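You operate a simulated robot arm through the tools that you are given. There is no shell and no other tool. Be economical: measure what you need, move in short steps, check, and stop when the job is done.

You are at the controls of a simulated robot arm. One attempt, no reset.

## Task
Swap the blue air hose for the yellow one and test the stop.
Fine: blue shelf valve off for the swap and on again; the blue hose goes in the empty slot; then one press of the test button.

Only the result counts: the job must be done as asked and must still hold three seconds after the hand-in. Knocking over, shifting, dropping, spilling or breaking anything else fails it.

## Robot
A 6-joint arm with a two-finger parallel gripper, fixed in place. Base frame: the origin is at the foot of the arm, x ahead of it, y to its left, z up. Readings come in m, rad, newtons and seconds.
With the tool pointing down near the work surface it reaches from about 0.22 to 0.62 m from the base axis. Its first joint turns from -1.152 to 1.152 rad. Payload 2.7 kg.
Tool frame: the origin (TCP) lies between the finger pads and is the grasp point; the fingertips stand 0.023 m ahead of it; z points along the fingers, y is the line along which they close. Largest opening 0.094 m; finger width 0.038, thickness 0.01; the body of the gripper, 0.054 by 0.096 m, starts 0.039 m behind the TCP.
Orientation is that of the tool frame in the base frame, as [roll, pitch, yaw] about the fixed x, y, z axes, in that order (R = Rz(yaw) Ry(pitch) Rx(roll)). With the fingers straight down and closing along the base's y, the tool's x points along the base's -x, its y along +y and its z along -z.

## Interface
- The arm moves only by the tool jog_arm. Its argument "rows" is a list of rows, each a list of 7 numbers: the shift along the base's x, y, z in cm, then the turn, a rotation vector about the base's x, y, z in rad, then the opening in per cent of the stroke, from 0 (shut) to 100 (fully open). In form: [[dx, dy, dz, ax, ay, az, hand], ...]. A call has 1 to 20 rows; each row shifts and turns the commanded pose from where the row before left it. A row lasts 0.2 s, in which the tool goes at most 0.05 m and 0.15 rad; a call with a longer step from one row to the next is refused whole, and so is a gripper value outside its range. Where a pose cannot be reached the arm comes as near as it can. A force on the tool above 70 N (or 10 N above the force at the start of the call, whichever is more), or a blocked arm, ends the call early, and 0.2 s more pass. Each finger travels about 0.045 m/s and halts on what it meets, pressing with about 28 N; the grip force reading is that of the motor and also rises with nothing between the fingers. The clock runs only during rows and for 0.2 s after the last one: add rows that do not move to give the fingers time. The reply holds the time, the measured pose of the TCP, the force on the tool along the base axes, the opening and the grip force, in the units named above and with some noise.
- Cameras (640 x 400 px; columns grow to the right, rows downward): "scene" is fixed at [0.0566, -0.4168, 1.4129]; the picture's right is [0.92, -0.39, 0.00], its down [-0.19, -0.45, -0.87] and it looks along [0.34, 0.80, -0.49] (base axes); focal length 318 px, centre (320, 200). "wrist" rides on the gripper at [0.086, 0.016, -0.074] in the tool frame; the picture's right is [-0.18, 0.98, 0.00], its down [-0.58, -0.11, -0.81] and it looks along [-0.79, -0.15, 0.59] (tool axes); focal length 243 px, centre (320, 200). There is no depth. A picture from a camera that has moved, and an enlarged one, comes with that camera's place and axes in the base frame and with its lens.
- get_image(camera): a new picture of that camera. No time passes.
- inspect(camera, box): a new picture of the part [left, top, right, bottom] of that camera's present view, enlarged. No time passes.
- sign_off(): hands the job in; it is judged then, once.

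Work in short steps. Places have to be worked out from the pictures, the camera data and where the tool is seen: move nearer, look again, correct. Check each grasp and each placing, and mend what went wrong. You have 120 turns and 68 pictures in all, those below and enlarged ones among them. Open the gripper and draw the arm clear of the work before you hand the job in, unless the task says otherwise; then end with one line.

The tools are called after "Call:" as name(argument=value, ...) on one line, values as JSON. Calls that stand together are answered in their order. jog_arm: Moves the arm, as the interface text tells. Its arguments: {"type":"object","properties":{"rows":{"type":"array","items":{"type":"array","items":{"type":"number"}}}},"required":["rows"]} The other tools are called the same way: get_image (camera) takes a picture; inspect (camera, box) takes an enlarged picture of a part of a camera's view; sign_off () hands the job in.

At the start:

```text
clock: 0.0
position: [0.3436, 0.2858, 1.09]
tool_rot: [-3.142, -0.001, 3.141]
contact_force: [0.3, -0.2, 0.5]
grip_width: 0.094
finger_force: 0.0
```

scene: 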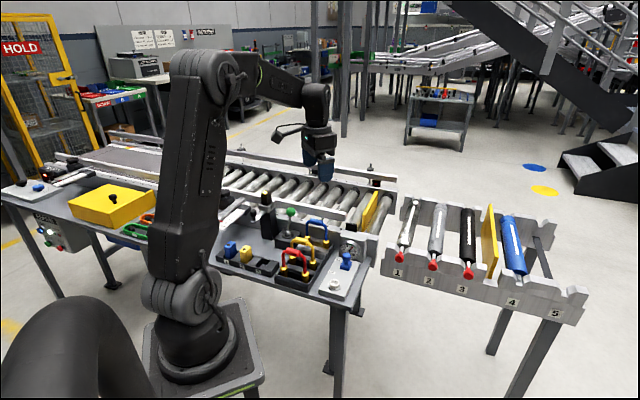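
wrist: 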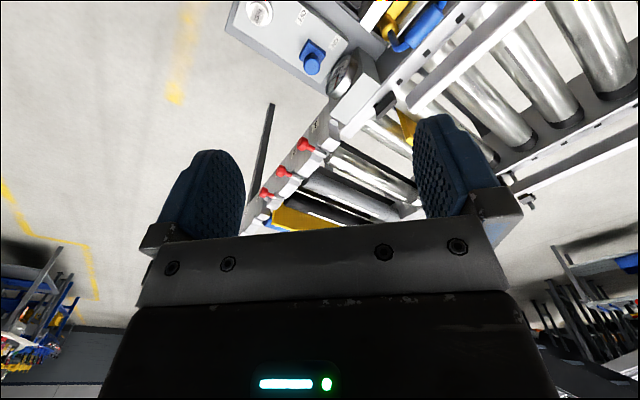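

The scene shows a workbench with hoses, valves and couplings; I need close-ups before moving anything.

Call:
inspect(camera="scene", box=[200, 170, 400, 310])

Call:
inspect(camera="scene", box=[0, 140, 200, 280])

Call:
inspect(camera="scene", box=[370, 180, 600, 330])

```text
2.86 times, centred on (300, 240) of scene
camera zoom: at [0.0566, -0.4168, 1.4129], right [0.92, -0.39, 0.0], down [-0.19, -0.45, -0.87], along [0.34, 0.8, -0.49], focal length 907 px, centre (377, 86)
```

zoom: 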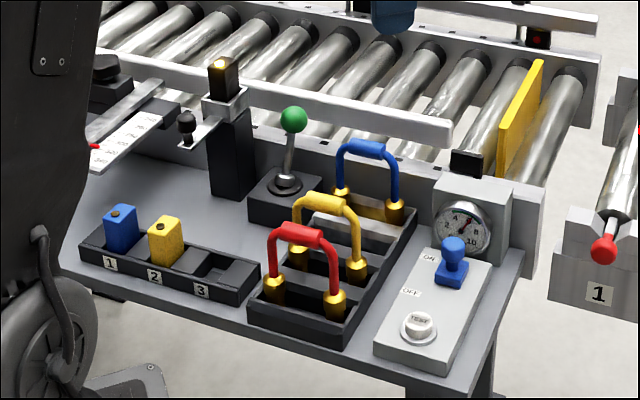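

```text
2.86 times, centred on (100, 210) of scene
camera zoom: at [0.0566, -0.4168, 1.4129], right [0.92, -0.39, 0.0], down [-0.19, -0.45, -0.87], along [0.34, 0.8, -0.49], focal length 907 px, centre (949, 171)
```

zoom: 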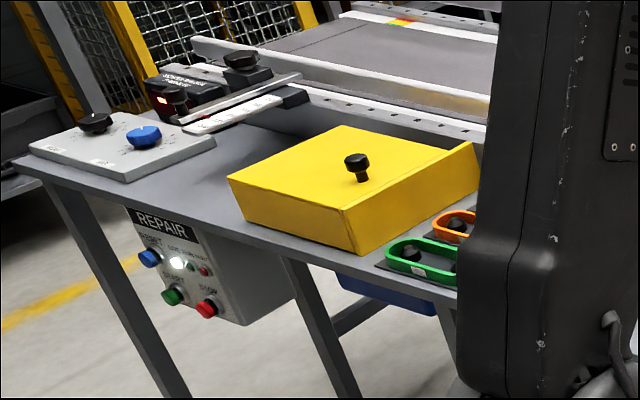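

```text
2.67 times, centred on (485, 255) of scene
camera zoom: at [0.0566, -0.4168, 1.4129], right [0.92, -0.39, 0.0], down [-0.19, -0.45, -0.87], along [0.34, 0.8, -0.49], focal length 847 px, centre (-120, 53)
```

zoom: 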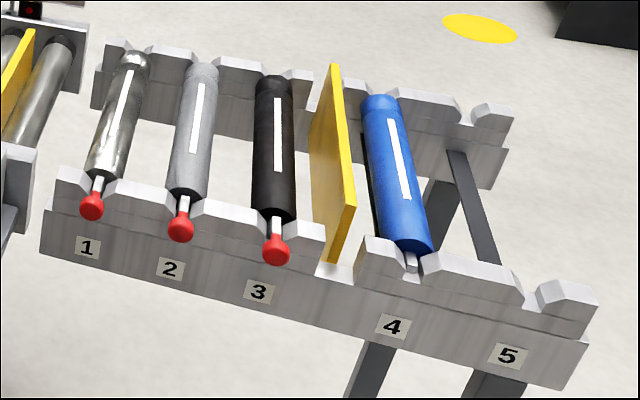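

I need more detail on the hose tray, valve panel, and the left knob panel.

Call:
inspect(camera="scene", box=[270, 205, 370, 305])

Call:
inspect(camera="scene", box=[0, 155, 110, 205])

```text
4.00 times, centred on (320, 255) of scene
camera zoom: at [0.0566, -0.4168, 1.4129], right [0.92, -0.39, 0.0], down [-0.19, -0.45, -0.87], along [0.34, 0.8, -0.49], focal length 1270 px, centre (320, -20)
```

zoom: 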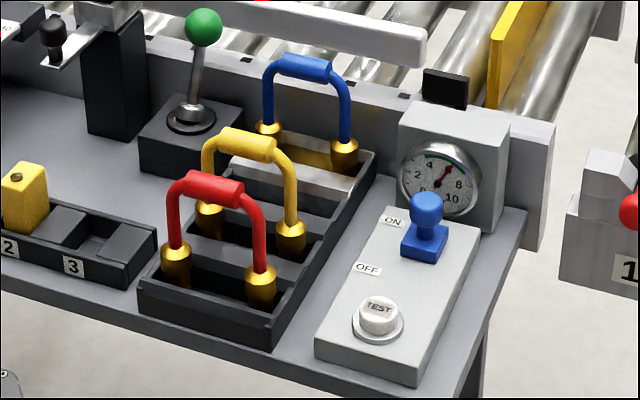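

```text
5.82 times, centred on (55, 180) of scene
camera zoom: at [0.0566, -0.4168, 1.4129], right [0.92, -0.39, 0.0], down [-0.19, -0.45, -0.87], along [0.34, 0.8, -0.49], focal length 1848 px, centre (1862, 316)
```

zoom: 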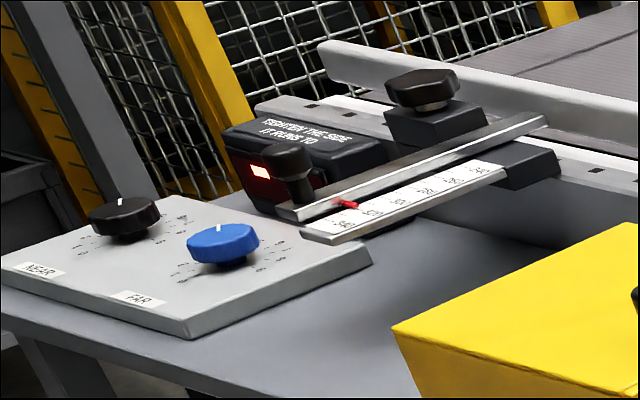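

Estimates so far: the hose tray runs diagonally at about −40°, with blue's handle near (0.383, 0.381, 0.845), the empty slot near (0.343, 0.342), yellow near (0.303, 0.303) and the valve knob near (0.42, 0.24). I'll turn the tool to line up with the handles and look from above with the wrist camera.

Call:
jog_arm(rows=[[0, 0, 0, 0, 0, -0.142, 60], [0, 0, 0, 0, 0, -0.142, 60], [0, 0, 0, 0, 0, -0.142, 60], [0, 0, 0, 0, 0, -0.142, 60], [0, 0, 0, 0, 0, -0.142, 60], [0, 2, -2, 0, 0, 0, 60], [0, 2, -2, 0, 0, 0, 60], [0, 0, 0, 0, 0, 0, 60]])

Call:
get_image(camera="wrist")

Call:
get_image(camera="scene")

```text
clock: 1.8
position: [0.3435, 0.3269, 1.0508]
tool_rot: [-3.141, 0.002, 2.431]
contact_force: [1.1, 0.0, -0.2]
grip_width: 0.0564
finger_force: 0.2
```

```text
60 pictures are left
camera wrist: at [0.2905, 0.3943, 1.1242], right [0.78, 0.62, 0.0], down [0.37, -0.46, 0.81], along [0.5, -0.63, -0.59], focal length 243 px, centre (320, 200)
```

wrist: 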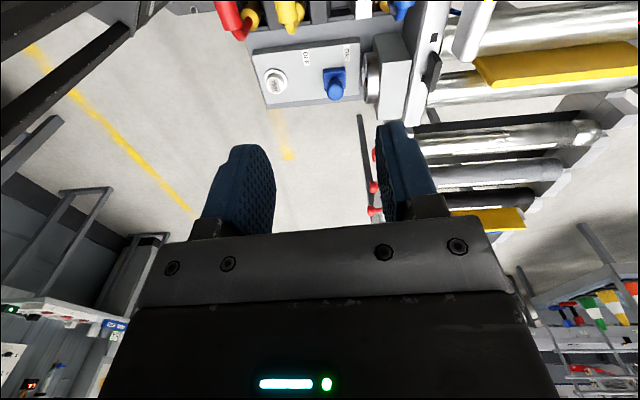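

```text
59 pictures are left
```

scene: 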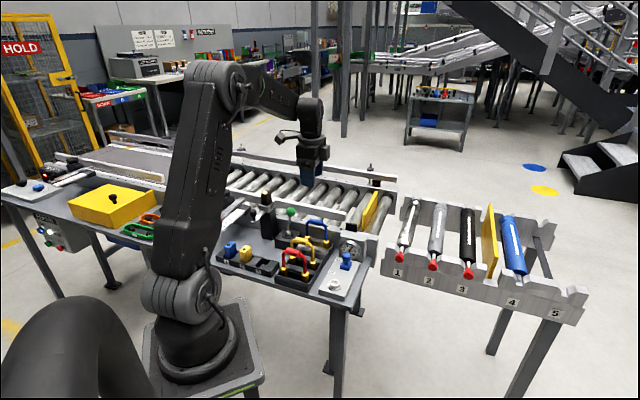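

From the two views, the knob top sits at about (0.43, 0.255, 0.783) and the test button at about (0.36, 0.195, 0.749). The gauge box is close behind the knob, so I'll turn the tool 90° to grip across the slide direction, hover above and look.

Call:
jog_arm(rows=[[0.7, -0.7, -1.2, 0, 0, 0.143, 60], [0.7, -0.7, -1.2, 0, 0, 0.143, 60], [0.7, -0.7, -1.2, 0, 0, 0.143, 60], [0.7, -0.7, -1.2, 0, 0, 0.143, 60], [0.7, -0.7, -1.2, 0, 0, 0.143, 60], [0.7, -0.7, -1.2, 0, 0, 0.143, 60], [0.7, -0.7, -1.2, 0, 0, 0.143, 60], [0.7, -0.7, -1.2, 0, 0, 0.143, 60], [0.7, -0.7, -1.2, 0, 0, 0.143, 60], [0.7, -0.7, -1.2, 0, 0, 0.143, 60], [0.7, -0.7, -1, 0, 0, 0.143, 60], [0, 0, 0, 0, 0, 0, 60]])

Call:
get_image(camera="wrist")

Call:
inspect(camera="scene", box=[260, 170, 400, 310])

```text
clock: 4.4
position: [0.4195, 0.2492, 0.9192]
tool_rot: [3.14, 0.0, -2.278]
contact_force: [0.4, 0.0, -0.5]
grip_width: 0.0564
finger_force: 0.0
```

```text
58 pictures are left
camera wrist: at [0.3533, 0.1931, 0.9933], right [-0.63, 0.78, 0.0], down [0.46, 0.37, 0.81], along [0.63, 0.51, -0.59], focal length 243 px, centre (320, 200)
```

wrist: 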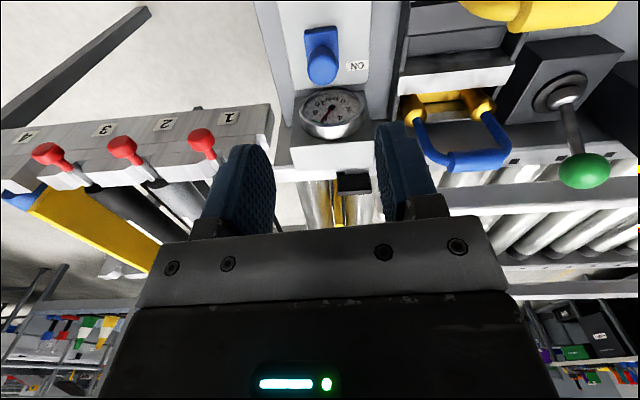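

```text
2.86 times, centred on (330, 240) of scene
camera zoom: at [0.0566, -0.4168, 1.4129], right [0.92, -0.39, 0.0], down [-0.19, -0.45, -0.87], along [0.34, 0.8, -0.49], focal length 907 px, centre (291, 86)
```

zoom: 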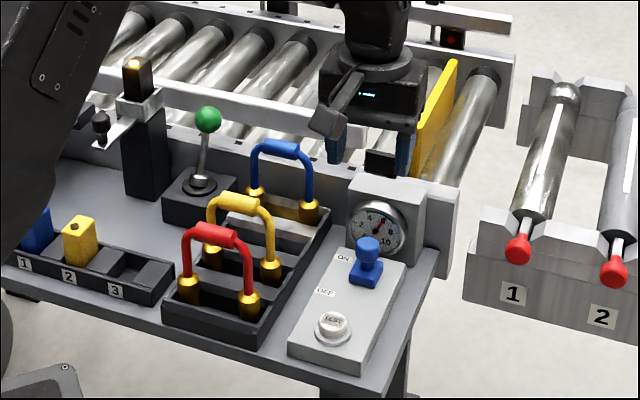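

The knob cap is confirmed at about (0.431, 0.257, 0.78), and the gauge is about 5.8 cm behind it, so there's clearance. I'll descend around the knob, stopping just above grip height.

Call:
jog_arm(rows=[[1.15, 0.7, -2, 0, 0, 0, 60], [0, 0, -3, 0, 0, 0, 60], [0, 0, -3, 0, 0, 0, 60], [0, 0, -3, 0, 0, 0, 60], [0, 0, -1, 0, 0, 0, 60], [0, 0, 0, 0, 0, 0, 60]])

Call:
get_image(camera="wrist")

Call:
inspect(camera="scene", box=[300, 200, 400, 300])

```text
clock: 5.8
position: [0.4321, 0.2553, 0.7976]
tool_rot: [3.141, 0.0, -2.277]
contact_force: [0.7, 0.4, 0.7]
grip_width: 0.0564
finger_force: 0.1
```

```text
56 pictures are left
camera wrist: at [0.365, 0.1999, 0.8725], right [-0.63, 0.78, 0.0], down [0.46, 0.37, 0.81], along [0.63, 0.51, -0.59], focal length 243 px, centre (320, 200)
```

wrist: 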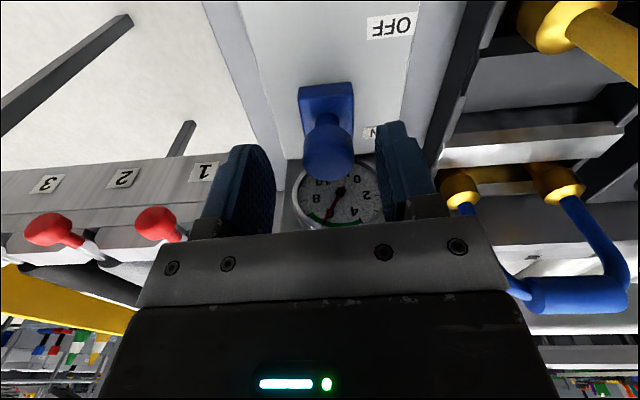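

```text
4.00 times, centred on (350, 250) of scene
camera zoom: at [0.0566, -0.4168, 1.4129], right [0.92, -0.39, 0.0], down [-0.19, -0.45, -0.87], along [0.34, 0.8, -0.49], focal length 1270 px, centre (200, 0)
```

zoom: 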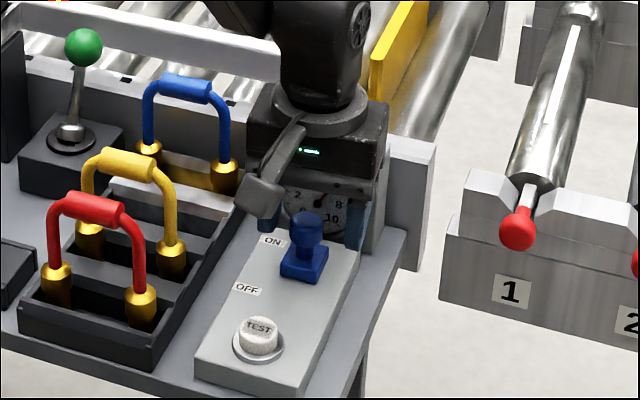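

The knob sits between the fingers. The panel edges and labels run at 45°, with OFF about 6 cm toward (−0.7, −0.7). I'll trim yaw, descend and close.

Call:
jog_arm(rows=[[0, 0, -0.8, 0, 0, -0.075, 60], [0, 0, -0.7, 0, 0, 0, 60], [0, 0, 0, 0, 0, 0, 0], [0, 0, 0, 0, 0, 0, 0], [0, 0, 0, 0, 0, 0, 0], [0, 0, 0, 0, 0, 0, 0]])

Call:
inspect(camera="wrist", box=[180, 0, 480, 240])

```text
clock: 7.2
position: [0.4297, 0.2586, 0.7838]
tool_rot: [3.141, -0.001, -2.352]
contact_force: [-27.3, 25.0, 6.4]
grip_width: 0.0256
finger_force: 45.0
```

```text
1.67 times, centred on (330, 120) of wrist
camera zoom: at [0.3585, 0.2083, 0.8583], right [-0.57, 0.82, 0.0], down [0.49, 0.34, 0.81], along [0.66, 0.46, -0.59], focal length 404 px, centre (303, 333)
```

zoom: 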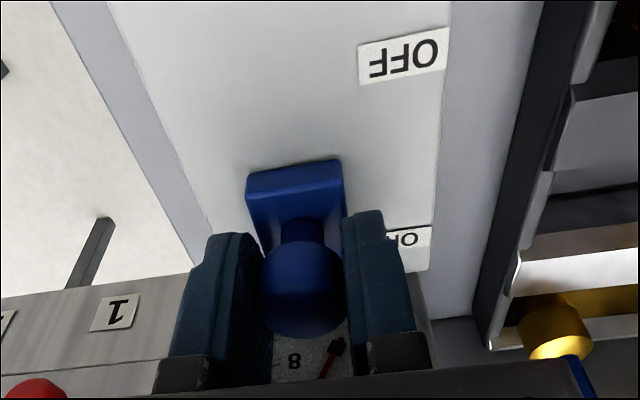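

The knob is gripped at a width of 2.6 cm, with some side load. I'll relieve the load and slide toward OFF in small steps.

Call:
jog_arm(rows=[[-0.24, 0.33, 0, 0, 0, 0, 0], [-0.5, -0.5, 0, 0, 0, 0, 0], [-0.5, -0.5, 0, 0, 0, 0, 0], [-0.5, -0.5, 0, 0, 0, 0, 0], [-0.5, -0.5, 0, 0, 0, 0, 0]])

Call:
inspect(camera="wrist", box=[180, 0, 480, 240])

```text
clock: 8.4
position: [0.4098, 0.2394, 0.7838]
tool_rot: [-3.14, 0.0, -2.354]
contact_force: [-13.3, 16.1, -5.5]
grip_width: 0.0256
finger_force: 44.7
```

```text
1.67 times, centred on (330, 120) of wrist
camera zoom: at [0.3388, 0.1891, 0.8582], right [-0.57, 0.82, 0.0], down [0.49, 0.33, 0.81], along [0.66, 0.46, -0.59], focal length 404 px, centre (303, 333)
```

zoom: 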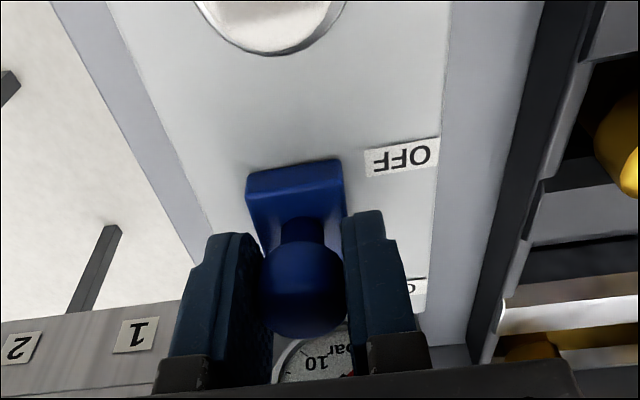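

It slides cleanly; OFF is still ahead. I'll continue until it aligns or hits the stop.

Call:
jog_arm(rows=[[-0.5, -0.5, 0, 0, 0, 0, 0], [-0.5, -0.5, 0, 0, 0, 0, 0], [-0.5, -0.5, 0, 0, 0, 0, 0], [-0.3, -0.3, 0, 0, 0, 0, 0], [0, 0, 0, 0, 0, 0, 0]])

Call:
inspect(camera="wrist", box=[180, 0, 480, 240])

Call:
inspect(camera="scene", box=[300, 200, 400, 300])

```text
clock: 9.6
position: [0.3975, 0.2281, 0.7881]
tool_rot: [-3.138, 0.025, -2.352]
contact_force: [15.6, 38.1, 11.5]
grip_width: 0.0256
finger_force: 44.9
```

```text
1.67 times, centred on (330, 120) of wrist
camera zoom: at [0.325, 0.1755, 0.8601], right [-0.57, 0.82, 0.0], down [0.47, 0.32, 0.82], along [0.68, 0.47, -0.57], focal length 404 px, centre (303, 333)
```

zoom: 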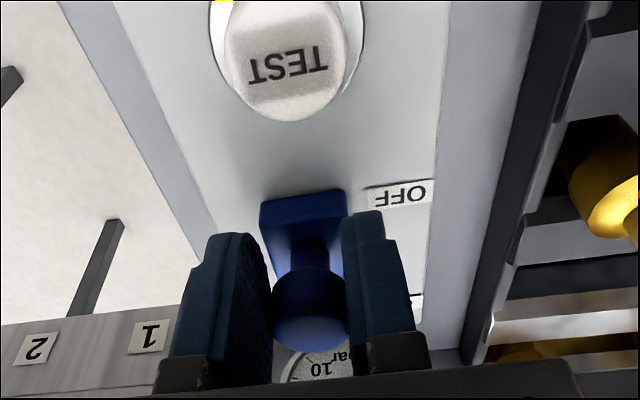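

```text
4.00 times, centred on (350, 250) of scene
camera zoom: at [0.0568, -0.416, 1.4131], right [0.92, -0.39, 0.0], down [-0.19, -0.45, -0.87], along [0.34, 0.8, -0.49], focal length 1270 px, centre (200, 0)
```

zoom: 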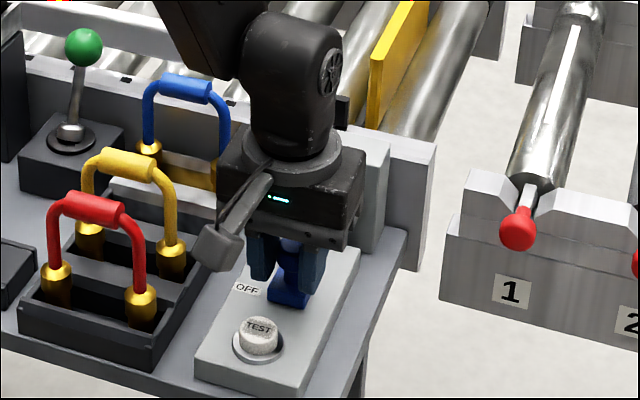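

The knob appears to have met its OFF stop, with a sharp force rise. I'll ease the load, release, rise and check the gauge.

Call:
jog_arm(rows=[[0.5, 0.5, 0, 0, 0, 0, 0], [0, 0, 0, 0, 0, 0, 60], [0, 0, 0, 0, 0, 0, 60], [0, 0, 0, 0, 0, 0, 60], [0, 0, 3, 0, 0, 0, 60], [-1, -1, 4, 0, 0, 0, 60], [-1, -1, 4, 0, 0, 0, 60], [0, 0, 0, 0, 0, 0, 60]])

Call:
get_image(camera="wrist")

Call:
inspect(camera="scene", box=[300, 200, 400, 300])

```text
clock: 11.4
position: [0.3769, 0.2075, 0.8946]
tool_rot: [3.141, 0.0, -2.355]
contact_force: [0.2, 0.3, 0.6]
grip_width: 0.0564
finger_force: 0.0
```

```text
50 pictures are left
camera wrist: at [0.3054, 0.1557, 0.969], right [-0.57, 0.82, 0.0], down [0.49, 0.34, 0.81], along [0.66, 0.46, -0.59], focal length 243 px, centre (320, 200)
```

wrist: 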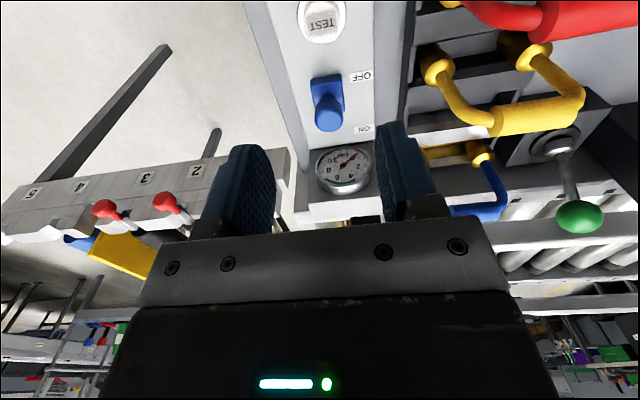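

```text
4.00 times, centred on (350, 250) of scene
camera zoom: at [0.0566, -0.4168, 1.4129], right [0.92, -0.39, 0.0], down [-0.19, -0.45, -0.87], along [0.34, 0.8, -0.49], focal length 1270 px, centre (200, 0)
```

zoom: 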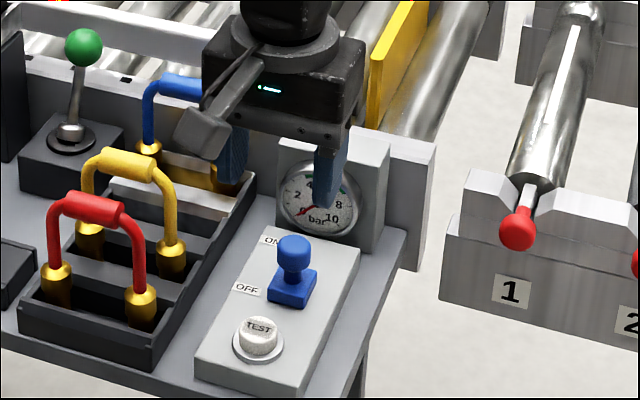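

The gauge has fallen to 0 and the knob is beside OFF. Next I'll turn −90° so the fingers close across the handles, and hover above the blue hose.

Call:
jog_arm(rows=[[0, 0, 4, 0, 0, -0.143, 50], [0, 0, 4, 0, 0, -0.143, 50], [0.06, 1.9, 0, 0, 0, -0.143, 50], [0.06, 1.9, 0, 0, 0, -0.143, 50], [0.06, 1.9, 0, 0, 0, -0.143, 50], [0.06, 1.9, 0, 0, 0, -0.143, 50], [0.06, 1.9, 0, 0, 0, -0.143, 50], [0.06, 1.9, 0, 0, 0, -0.143, 50], [0.06, 1.9, 0, 0, 0, -0.143, 50], [0.06, 1.9, 0, 0, 0, -0.143, 50], [0.06, 2.0, 0, 0, 0, -0.141, 50], [0, 0, -2, 0, 0, 0, 50], [0, 0, 0, 0, 0, 0, 50]])

Call:
get_image(camera="wrist")

Call:
inspect(camera="scene", box=[265, 170, 375, 290])

```text
clock: 14.2
position: [0.3823, 0.3787, 0.9534]
tool_rot: [-3.14, -0.001, 2.357]
contact_force: [-0.2, 0.2, -0.5]
grip_width: 0.047
finger_force: 0.0
```

```text
48 pictures are left
camera wrist: at [0.3341, 0.4497, 1.0283], right [0.82, 0.57, 0.0], down [0.33, -0.49, 0.81], along [0.46, -0.66, -0.59], focal length 243 px, centre (320, 200)
```

wrist: 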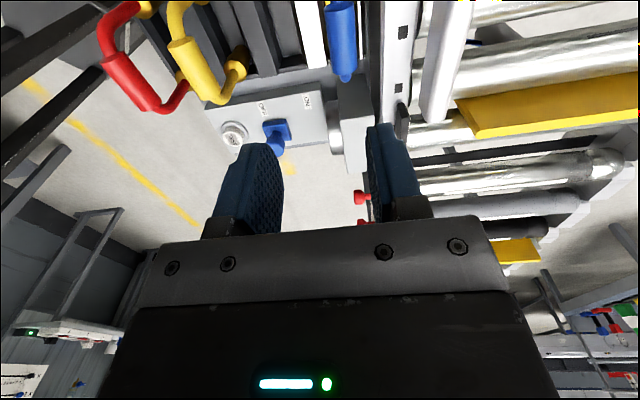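

```text
3.33 times, centred on (320, 230) of scene
camera zoom: at [0.0566, -0.4168, 1.4129], right [0.92, -0.39, 0.0], down [-0.19, -0.45, -0.87], along [0.34, 0.8, -0.49], focal length 1058 px, centre (320, 100)
```

zoom: 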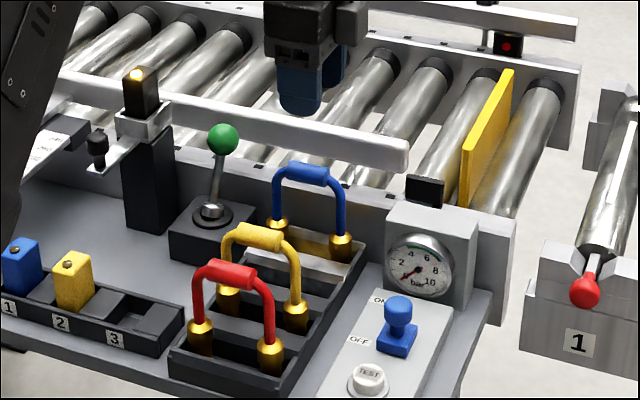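

Triangulated blue handle bar: centre about (0.389, 0.400, 0.830), running along the 45° diagonal. I'll align over it and come down partway to check.

Call:
jog_arm(rows=[[0.67, 2.1, -1, 0, 0, 0, 50], [0, 0, -3, 0, 0, 0, 50], [0, 0, -3, 0, 0, 0, 50], [0, 0, 0, 0, 0, 0, 50]])

Call:
get_image(camera="wrist")

Call:
inspect(camera="scene", box=[265, 170, 375, 290])

```text
clock: 15.2
position: [0.3897, 0.4, 0.884]
tool_rot: [3.141, -0.001, 2.359]
contact_force: [-0.9, 0.0, -0.2]
grip_width: 0.0469
finger_force: 0.0
```

```text
46 pictures are left
camera wrist: at [0.3412, 0.4714, 0.9582], right [0.82, 0.57, 0.0], down [0.33, -0.49, 0.81], along [0.46, -0.66, -0.59], focal length 243 px, centre (320, 200)
```

wrist: 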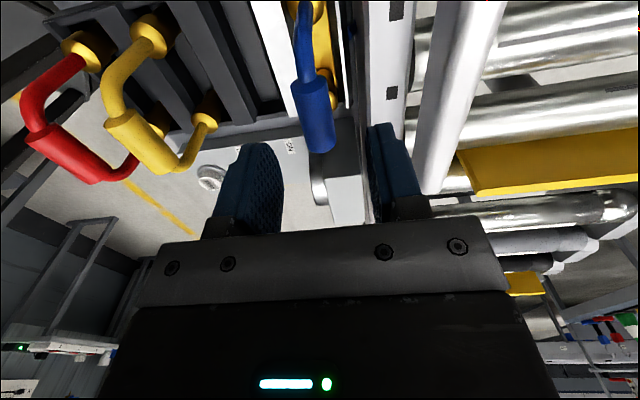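

```text
3.33 times, centred on (320, 230) of scene
camera zoom: at [0.0566, -0.4168, 1.4129], right [0.92, -0.39, 0.0], down [-0.19, -0.45, -0.87], along [0.34, 0.8, -0.49], focal length 1058 px, centre (320, 100)
```

zoom: 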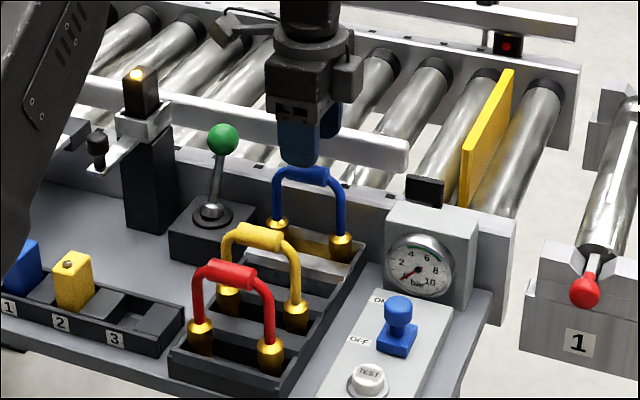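

The bar is centred under the TCP. I'll descend onto it and close.

Call:
jog_arm(rows=[[0, -0.1, -2.5, 0, 0, 0, 50], [0, 0, -2.3, 0, 0, 0, 50], [0, 0, 0, 0, 0, 0, 50], [0, 0, 0, 0, 0, 0, 0], [0, 0, 0, 0, 0, 0, 0], [0, 0, 0, 0, 0, 0, 0], [0, 0, 0, 0, 0, 0, 0]])

Call:
get_image(camera="wrist")

Call:
inspect(camera="scene", box=[265, 170, 375, 290])

```text
clock: 16.8
position: [0.389, 0.3985, 0.8374]
tool_rot: [3.142, 0.001, 2.358]
contact_force: [-0.2, -0.9, 0.8]
grip_width: 0.0196
finger_force: 28.1
```

```text
44 pictures are left
camera wrist: at [0.3406, 0.4701, 0.9108], right [0.82, 0.57, 0.0], down [0.34, -0.49, 0.81], along [0.46, -0.66, -0.59], focal length 243 px, centre (320, 200)
```

wrist: 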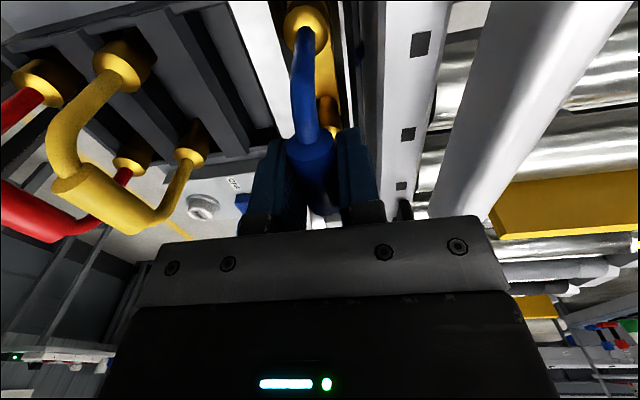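

```text
3.33 times, centred on (320, 230) of scene
camera zoom: at [0.0566, -0.4168, 1.4129], right [0.92, -0.39, 0.0], down [-0.19, -0.45, -0.87], along [0.34, 0.8, -0.49], focal length 1058 px, centre (320, 100)
```

zoom: 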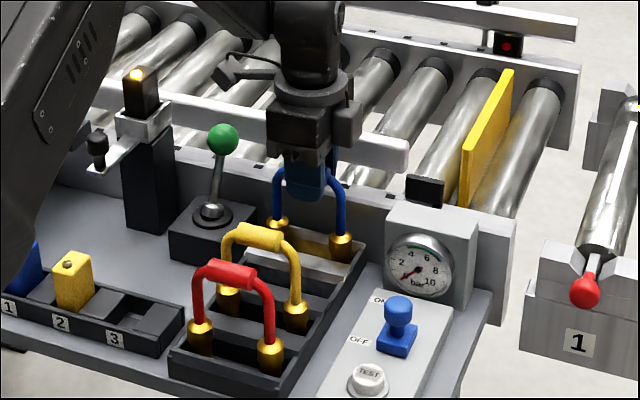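

Grip is solid at 2.0 cm and 28 N. I'll pull blue straight up.

Call:
jog_arm(rows=[[0, 0, 1, 0, 0, 0, 0], [0, 0, 1, 0, 0, 0, 0], [0, 0, 1.5, 0, 0, 0, 0], [0, 0, 2, 0, 0, 0, 0], [0, 0, 2.5, 0, 0, 0, 0], [0, 0, 0, 0, 0, 0, 0]])

Call:
inspect(camera="wrist", box=[80, 0, 480, 250])

Call:
inspect(camera="scene", box=[275, 190, 345, 290])

```text
clock: 18.2
position: [0.3877, 0.3993, 0.9175]
tool_rot: [3.141, -0.001, 2.358]
contact_force: [0.2, 0.0, -0.7]
grip_width: 0.0194
finger_force: 28.1
```

```text
1.60 times, centred on (280, 125) of wrist
camera zoom: at [0.3403, 0.4703, 0.9914], right [0.82, 0.57, 0.0], down [0.34, -0.49, 0.81], along [0.46, -0.66, -0.59], focal length 388 px, centre (384, 320)
```

zoom: 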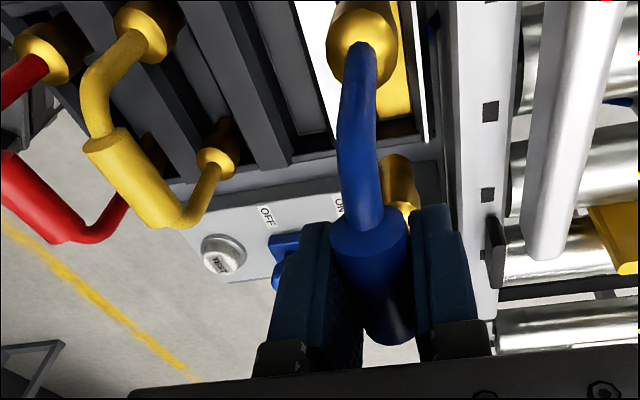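

```text
4.00 times, centred on (310, 240) of scene
camera zoom: at [0.0566, -0.4168, 1.4129], right [0.92, -0.39, 0.0], down [-0.19, -0.45, -0.87], along [0.34, 0.8, -0.49], focal length 1270 px, centre (360, 40)
```

zoom: 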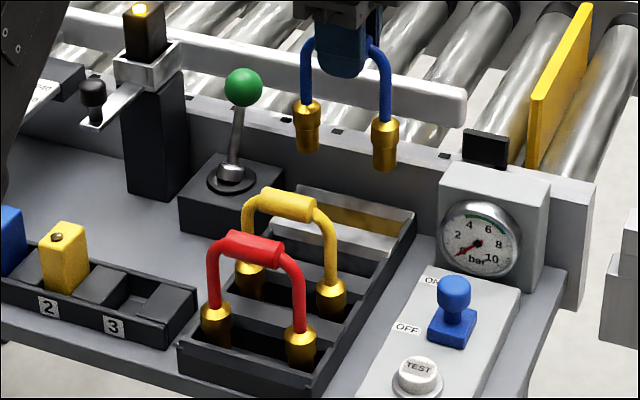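

Blue is out cleanly. I need the empty slot's exact position, so I'll zoom on the tray in both views.

Call:
inspect(camera="wrist", box=[160, 0, 320, 110])

Call:
inspect(camera="scene", box=[310, 230, 380, 280])

```text
3.64 times, centred on (240, 55) of wrist
camera zoom: at [0.3403, 0.4703, 0.9914], right [0.82, 0.57, 0.0], down [0.34, -0.49, 0.81], along [0.46, -0.66, -0.59], focal length 882 px, centre (611, 727)
```

zoom: 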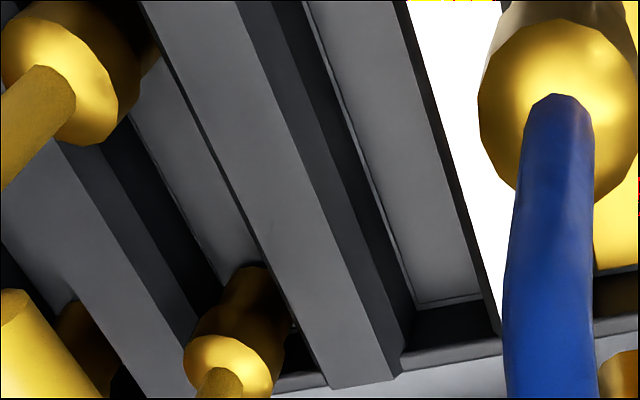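

```text
8.00 times, centred on (345, 255) of scene
camera zoom: at [0.0566, -0.4168, 1.4129], right [0.92, -0.39, 0.0], down [-0.19, -0.45, -0.87], along [0.34, 0.8, -0.49], focal length 2540 px, centre (120, -240)
```

zoom: 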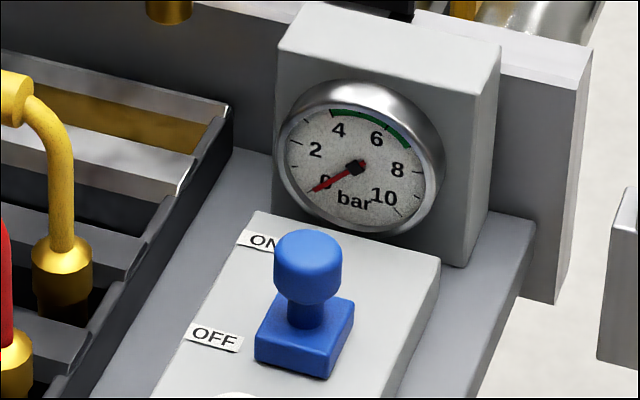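

Gauge reads 0. From the bar edges the empty slot is centred about 5.65 cm from the live slot along (−0.71, −0.71), with an opening of roughly 3.4 cm. I'll shift over it, lower until the plugs are just above the tray, and check.

Call:
jog_arm(rows=[[-1, -1, 0, 0, 0, 0, 0], [-1, -1, 0, 0, 0, 0, 0], [-1, -1, 0, 0, 0, 0, 0], [-1, -1, 0, 0, 0, 0, 0], [0, 0, -1.5, 0, 0, 0, 0], [0, 0, -1.5, 0, 0, 0, 0], [0, 0, 0, 0, 0, 0, 0]])

Call:
inspect(camera="wrist", box=[180, 0, 440, 160])

Call:
inspect(camera="scene", box=[275, 200, 365, 290])

```text
clock: 19.8
position: [0.3486, 0.3586, 0.8862]
tool_rot: [3.141, 0.002, 2.36]
contact_force: [-0.2, 0.2, -1.5]
grip_width: 0.0196
finger_force: 27.8
```

```text
2.46 times, centred on (310, 80) of wrist
camera zoom: at [0.3008, 0.4299, 0.9609], right [0.82, 0.57, 0.0], down [0.34, -0.49, 0.81], along [0.46, -0.66, -0.59], focal length 597 px, centre (345, 495)
```

zoom: 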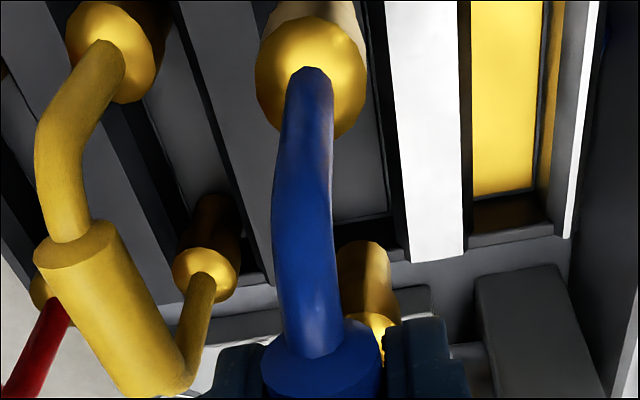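

```text
4.44 times, centred on (320, 245) of scene
camera zoom: at [0.0566, -0.4168, 1.4129], right [0.92, -0.39, 0.0], down [-0.19, -0.45, -0.87], along [0.34, 0.8, -0.49], focal length 1411 px, centre (320, 0)
```

zoom: 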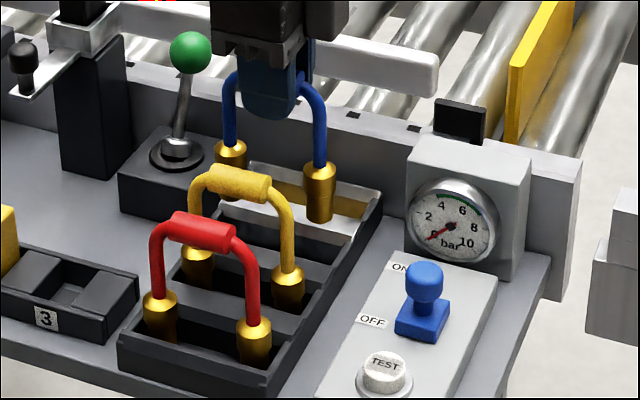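

Alignment checks out in both views: slot centre s≈0.501 and tool at 0.500. I'll lower the last 4.8 cm gently.

Call:
jog_arm(rows=[[0.05, 0.05, -1, 0, 0, 0, 0], [0, 0, -1, 0, 0, 0, 0], [0, 0, -1, 0, 0, 0, 0], [0, 0, -0.8, 0, 0, 0, 0], [0, 0, -0.5, 0, 0, 0, 0], [0, 0, -0.3, 0, 0, 0, 0], [0, 0, 0, 0, 0, 0, 0]])

Call:
inspect(camera="scene", box=[275, 200, 365, 290])

Call:
inspect(camera="wrist", box=[180, 0, 440, 160])

```text
clock: 21.4
position: [0.3484, 0.3597, 0.8412]
tool_rot: [-3.14, 0.002, 2.358]
contact_force: [-0.9, -0.5, -0.3]
grip_width: 0.0195
finger_force: 27.8
```

```text
4.44 times, centred on (320, 245) of scene
camera zoom: at [0.0566, -0.4168, 1.4129], right [0.92, -0.39, 0.0], down [-0.19, -0.45, -0.87], along [0.34, 0.8, -0.49], focal length 1411 px, centre (320, 0)
```

zoom: 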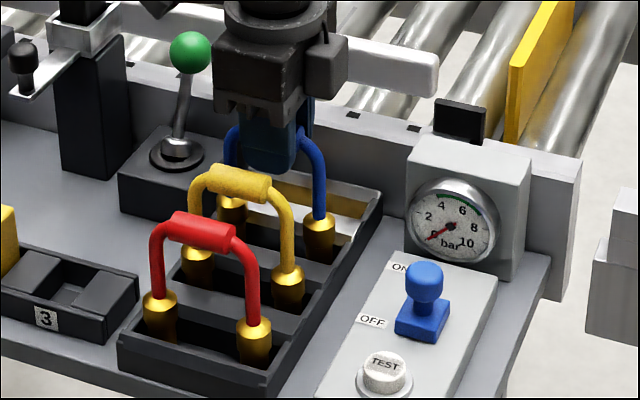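

```text
2.46 times, centred on (310, 80) of wrist
camera zoom: at [0.3007, 0.4306, 0.9146], right [0.82, 0.57, 0.0], down [0.34, -0.49, 0.81], along [0.46, -0.66, -0.59], focal length 597 px, centre (345, 495)
```

zoom: 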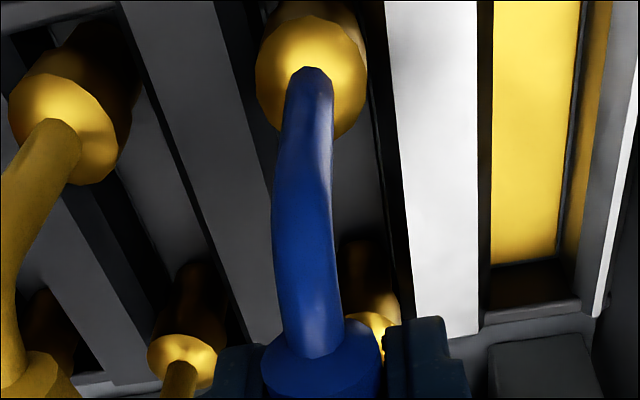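

Plugs are in the slot with no contact yet. I'll lower slowly until the floor is felt.

Call:
jog_arm(rows=[[0, 0, -0.2, 0, 0, 0, 0], [0, 0, -0.2, 0, 0, 0, 0], [0, 0, 0, 0, 0, 0, 0]])

```text
clock: 22.2
position: [0.3496, 0.359, 0.837]
tool_rot: [3.141, 0.0, 2.357]
contact_force: [-0.2, -0.4, -0.7]
grip_width: 0.0195
finger_force: 27.9
```

Call:
jog_arm(rows=[[0, 0, -0.15, 0, 0, 0, 0], [0, 0, -0.15, 0, 0, 0, 0], [0, 0, -0.15, 0, 0, 0, 0], [0, 0, 0, 0, 0, 0, 0]])

```text
clock: 23.2
position: [0.3495, 0.3598, 0.8346]
tool_rot: [3.14, 0.001, 2.358]
contact_force: [-2.6, -3.0, 23.7]
grip_width: 0.0198
finger_force: 27.7
```

Contact at 24 N means it is on the slot floor. I'll ease off, open to a moderate width and rise.

Call:
jog_arm(rows=[[0, 0, 0.1, 0, 0, 0, 0], [0, 0, 0, 0, 0, 0, 30], [0, 0, 0, 0, 0, 0, 45], [0, 0, 0, 0, 0, 0, 45], [0, 0, 2, 0, 0, 0, 45], [0, 0, 3, 0, 0, 0, 45], [0, 0, 4, 0, 0, 0, 45], [0, 0, 0, 0, 0, 0, 45]])

Call:
get_image(camera="wrist")

Call:
inspect(camera="scene", box=[275, 200, 365, 290])

```text
clock: 25.0
position: [0.3479, 0.358, 0.9233]
tool_rot: [3.14, 0.0, 2.359]
contact_force: [0.1, 0.0, -0.4]
grip_width: 0.0423
finger_force: 0.0
```

```text
34 pictures are left
camera wrist: at [0.3004, 0.4305, 0.997], right [0.82, 0.57, 0.0], down [0.34, -0.49, 0.81], along [0.46, -0.66, -0.59], focal length 243 px, centre (320, 200)
```

wrist: 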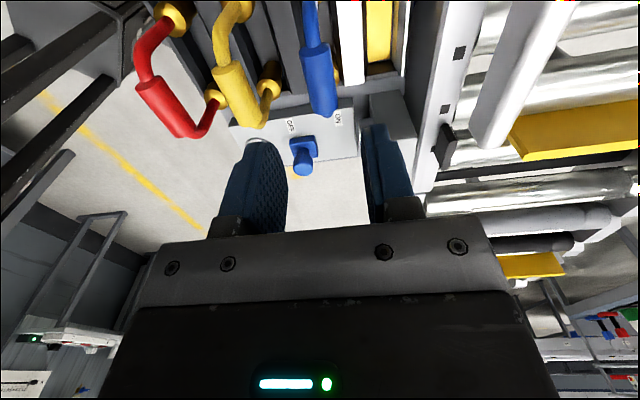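

```text
4.44 times, centred on (320, 245) of scene
camera zoom: at [0.0566, -0.4168, 1.4129], right [0.92, -0.39, 0.0], down [-0.19, -0.45, -0.87], along [0.34, 0.8, -0.49], focal length 1411 px, centre (320, 0)
```

zoom: 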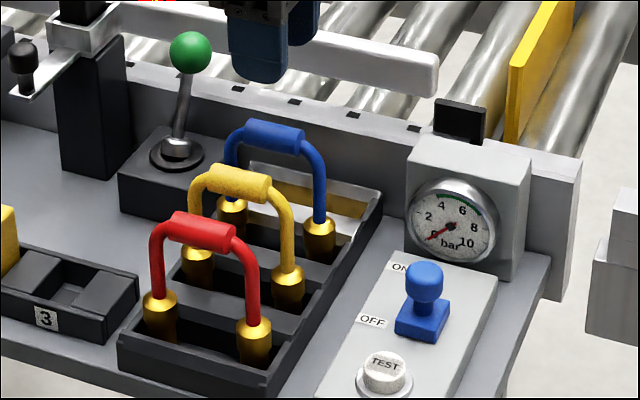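

Blue stands upright in the empty slot. Yellow's bar is at about (0.3075, 0.3185, 0.832); I'll move over it with a narrower opening and check partway down.

Call:
jog_arm(rows=[[-1, -1, 0, 0, 0, 0, 40], [-1, -1, 0, 0, 0, 0, 40], [-1, -1, 0, 0, 0, 0, 40], [-1.04, -0.95, 0, 0, 0, 0, 40], [0, 0, -2, 0, 0, 0, 40], [0, 0, -1.8, 0, 0, 0, 40], [0, 0, 0, 0, 0, 0, 40]])

Call:
get_image(camera="wrist")

Call:
inspect(camera="scene", box=[265, 190, 365, 290])

```text
clock: 26.6
position: [0.3094, 0.3178, 0.8863]
tool_rot: [-3.14, -0.002, 2.358]
contact_force: [0.1, -0.2, -0.5]
grip_width: 0.0377
finger_force: 0.0
```

```text
32 pictures are left
camera wrist: at [0.2607, 0.3905, 0.9596], right [0.82, 0.57, 0.0], down [0.34, -0.49, 0.81], along [0.46, -0.66, -0.59], focal length 243 px, centre (320, 200)
```

wrist: 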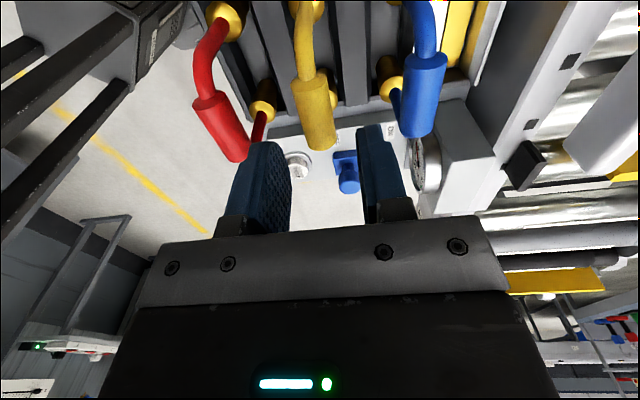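

```text
4.00 times, centred on (315, 240) of scene
camera zoom: at [0.0566, -0.4168, 1.4129], right [0.92, -0.39, 0.0], down [-0.19, -0.45, -0.87], along [0.34, 0.8, -0.49], focal length 1270 px, centre (340, 40)
```

zoom: 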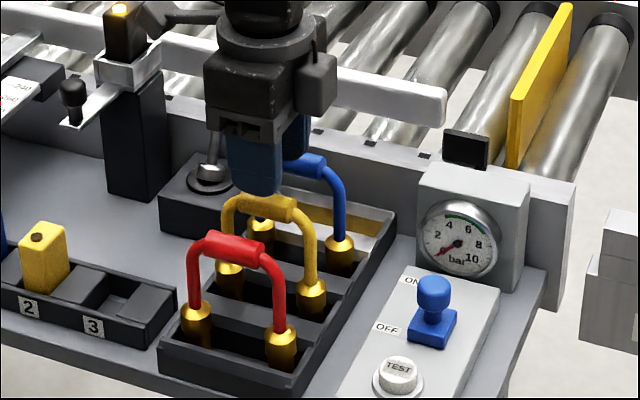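

Yellow appears exactly where blue did before its good grasp. I'll descend and close.

Call:
jog_arm(rows=[[0, -0.1, -2.5, 0, 0, 0, 40], [0, 0, -2.4, 0, 0, 0, 40], [0, 0, 0, 0, 0, 0, 40], [0, 0, 0, 0, 0, 0, 0], [0, 0, 0, 0, 0, 0, 0], [0, 0, 0, 0, 0, 0, 0], [0, 0, 0, 0, 0, 0, 0]])

Call:
get_image(camera="wrist")

```text
clock: 28.2
position: [0.3102, 0.3194, 0.8366]
tool_rot: [-3.141, 0.0, 2.357]
contact_force: [-1.0, 0.0, -0.2]
grip_width: 0.0194
finger_force: 28.1
```

```text
30 pictures are left
camera wrist: at [0.2609, 0.3904, 0.9106], right [0.82, 0.57, 0.0], down [0.34, -0.49, 0.81], along [0.46, -0.66, -0.59], focal length 243 px, centre (320, 200)
```

wrist: 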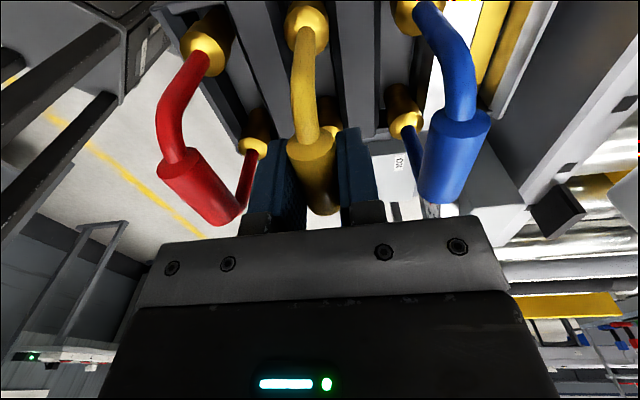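

Yellow is gripped the same way blue was. I'll lift it high enough for its plugs to clear blue, then carry it over the live slot.

Call:
jog_arm(rows=[[0, 0, 1, 0, 0, 0, 0], [0, 0, 1, 0, 0, 0, 0], [0, 0, 2, 0, 0, 0, 0], [0, 0, 3, 0, 0, 0, 0], [0, 0, 3, 0, 0, 0, 0], [0, 0, 3, 0, 0, 0, 0], [0, 0, 3, 0, 0, 0, 0], [0, 0, 1, 0, 0, 0, 0], [0, 0, 0, 0, 0, 0, 0]])

Call:
inspect(camera="scene", box=[240, 130, 380, 290])

```text
clock: 30.2
position: [0.3089, 0.3192, 1.006]
tool_rot: [3.14, 0.0, 2.358]
contact_force: [0.4, 0.6, -0.7]
grip_width: 0.0196
finger_force: 28.0
```

```text
2.50 times, centred on (310, 210) of scene
camera zoom: at [0.0566, -0.4168, 1.4129], right [0.92, -0.39, 0.0], down [-0.19, -0.45, -0.87], along [0.34, 0.8, -0.49], focal length 794 px, centre (345, 175)
```

zoom: 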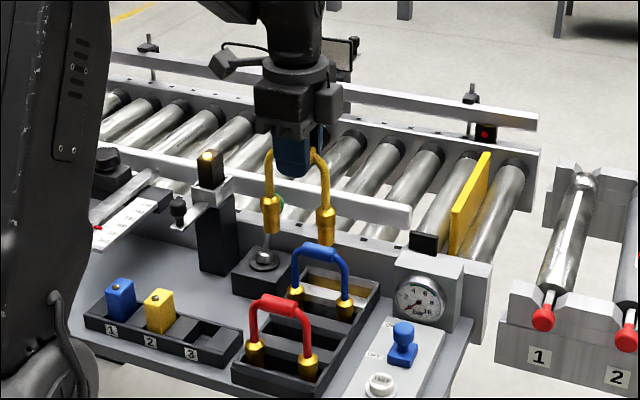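

Yellow clears blue. I'll move over the live slot and lower partway for a check.

Call:
jog_arm(rows=[[1.59, 1.6, 0, 0, 0, 0, 0], [1.59, 1.6, 0, 0, 0, 0, 0], [1.59, 1.6, 0, 0, 0, 0, 0], [1.59, 1.6, 0, 0, 0, 0, 0], [1.57, 1.6, 0, 0, 0, 0, 0], [0, 0, 0, 0, 0, 0, 0], [0, 0, -3, 0, 0, 0, 0], [0, 0, -3, 0, 0, 0, 0], [0, 0, -3, 0, 0, 0, 0], [0, 0, -2, 0, 0, 0, 0], [0, 0, 0, 0, 0, 0, 0]])

Call:
inspect(camera="wrist", box=[180, 0, 440, 160])

Call:
inspect(camera="scene", box=[275, 190, 375, 290])

```text
clock: 32.6
position: [0.3884, 0.3981, 0.8961]
tool_rot: [-3.141, 0.0, 2.358]
contact_force: [-0.4, -0.1, -1.4]
grip_width: 0.0196
finger_force: 28.2
```

```text
2.46 times, centred on (310, 80) of wrist
camera zoom: at [0.3401, 0.4703, 0.9701], right [0.82, 0.57, 0.0], down [0.34, -0.49, 0.81], along [0.46, -0.66, -0.59], focal length 597 px, centre (345, 495)
```

zoom: 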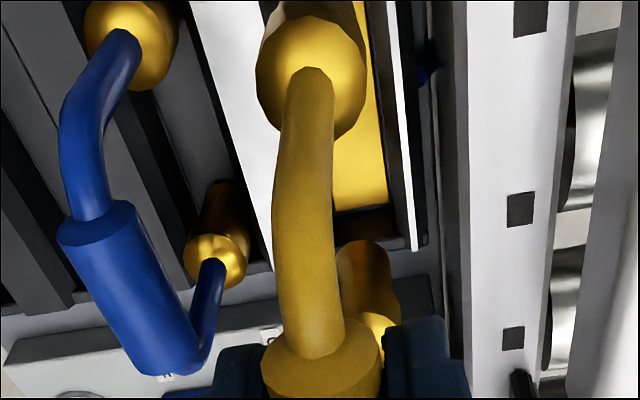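

```text
4.00 times, centred on (325, 240) of scene
camera zoom: at [0.0566, -0.4168, 1.4129], right [0.92, -0.39, 0.0], down [-0.19, -0.45, -0.87], along [0.34, 0.8, -0.49], focal length 1270 px, centre (300, 40)
```

zoom: 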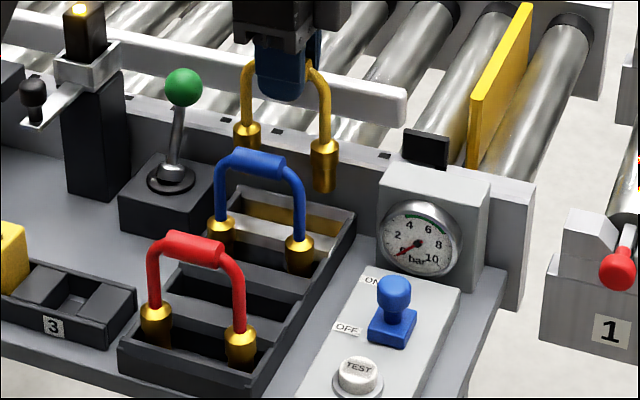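

Yellow hangs over the live slot like blue did. I'll lower it gently to the seat.

Call:
jog_arm(rows=[[0, 0, -1.5, 0, 0, 0, 0], [0, 0, -1.5, 0, 0, 0, 0], [0, 0, -1.2, 0, 0, 0, 0], [0, 0, -0.8, 0, 0, 0, 0], [0, 0, -0.4, 0, 0, 0, 0], [0, 0, 0, 0, 0, 0, 0]])

```text
clock: 34.0
position: [0.3885, 0.3983, 0.8423]
tool_rot: [3.141, -0.001, 2.36]
contact_force: [-0.3, 0.3, -0.4]
grip_width: 0.0194
finger_force: 28.0
```

Call:
jog_arm(rows=[[0, 0, -0.15, 0, 0, 0, 0], [0, 0, -0.15, 0, 0, 0, 0], [0, 0, -0.15, 0, 0, 0, 0], [0, 0, 0, 0, 0, 0, 0]])

Call:
inspect(camera="scene", box=[275, 190, 375, 290])

```text
clock: 35.0
position: [0.3885, 0.3971, 0.8382]
tool_rot: [3.14, -0.002, 2.358]
contact_force: [-0.8, 0.0, -0.8]
grip_width: 0.0193
finger_force: 28.1
```

```text
4.00 times, centred on (325, 240) of scene
camera zoom: at [0.0566, -0.4168, 1.4129], right [0.92, -0.39, 0.0], down [-0.19, -0.45, -0.87], along [0.34, 0.8, -0.49], focal length 1270 px, centre (300, 40)
```

zoom: 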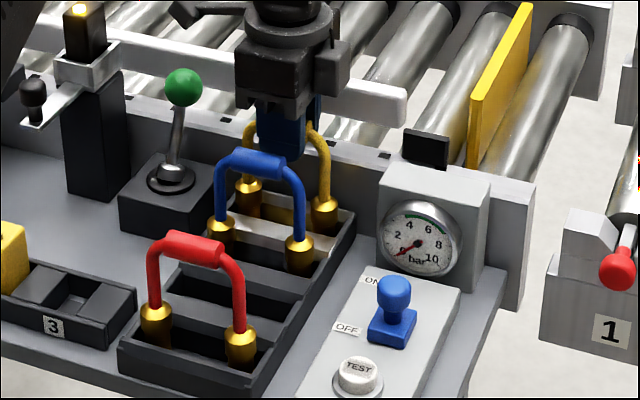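

No contact yet, so I'll continue down in small steps.

Call:
jog_arm(rows=[[0, 0, -0.15, 0, 0, 0, 0], [0, 0, -0.15, 0, 0, 0, 0], [0, 0, -0.1, 0, 0, 0, 0], [0, 0, 0, 0, 0, 0, 0]])

```text
clock: 36.0
position: [0.3891, 0.4001, 0.8358]
tool_rot: [3.136, 0.0, 2.358]
contact_force: [-2.6, -2.8, 24.5]
grip_width: 0.0195
finger_force: 27.4
```

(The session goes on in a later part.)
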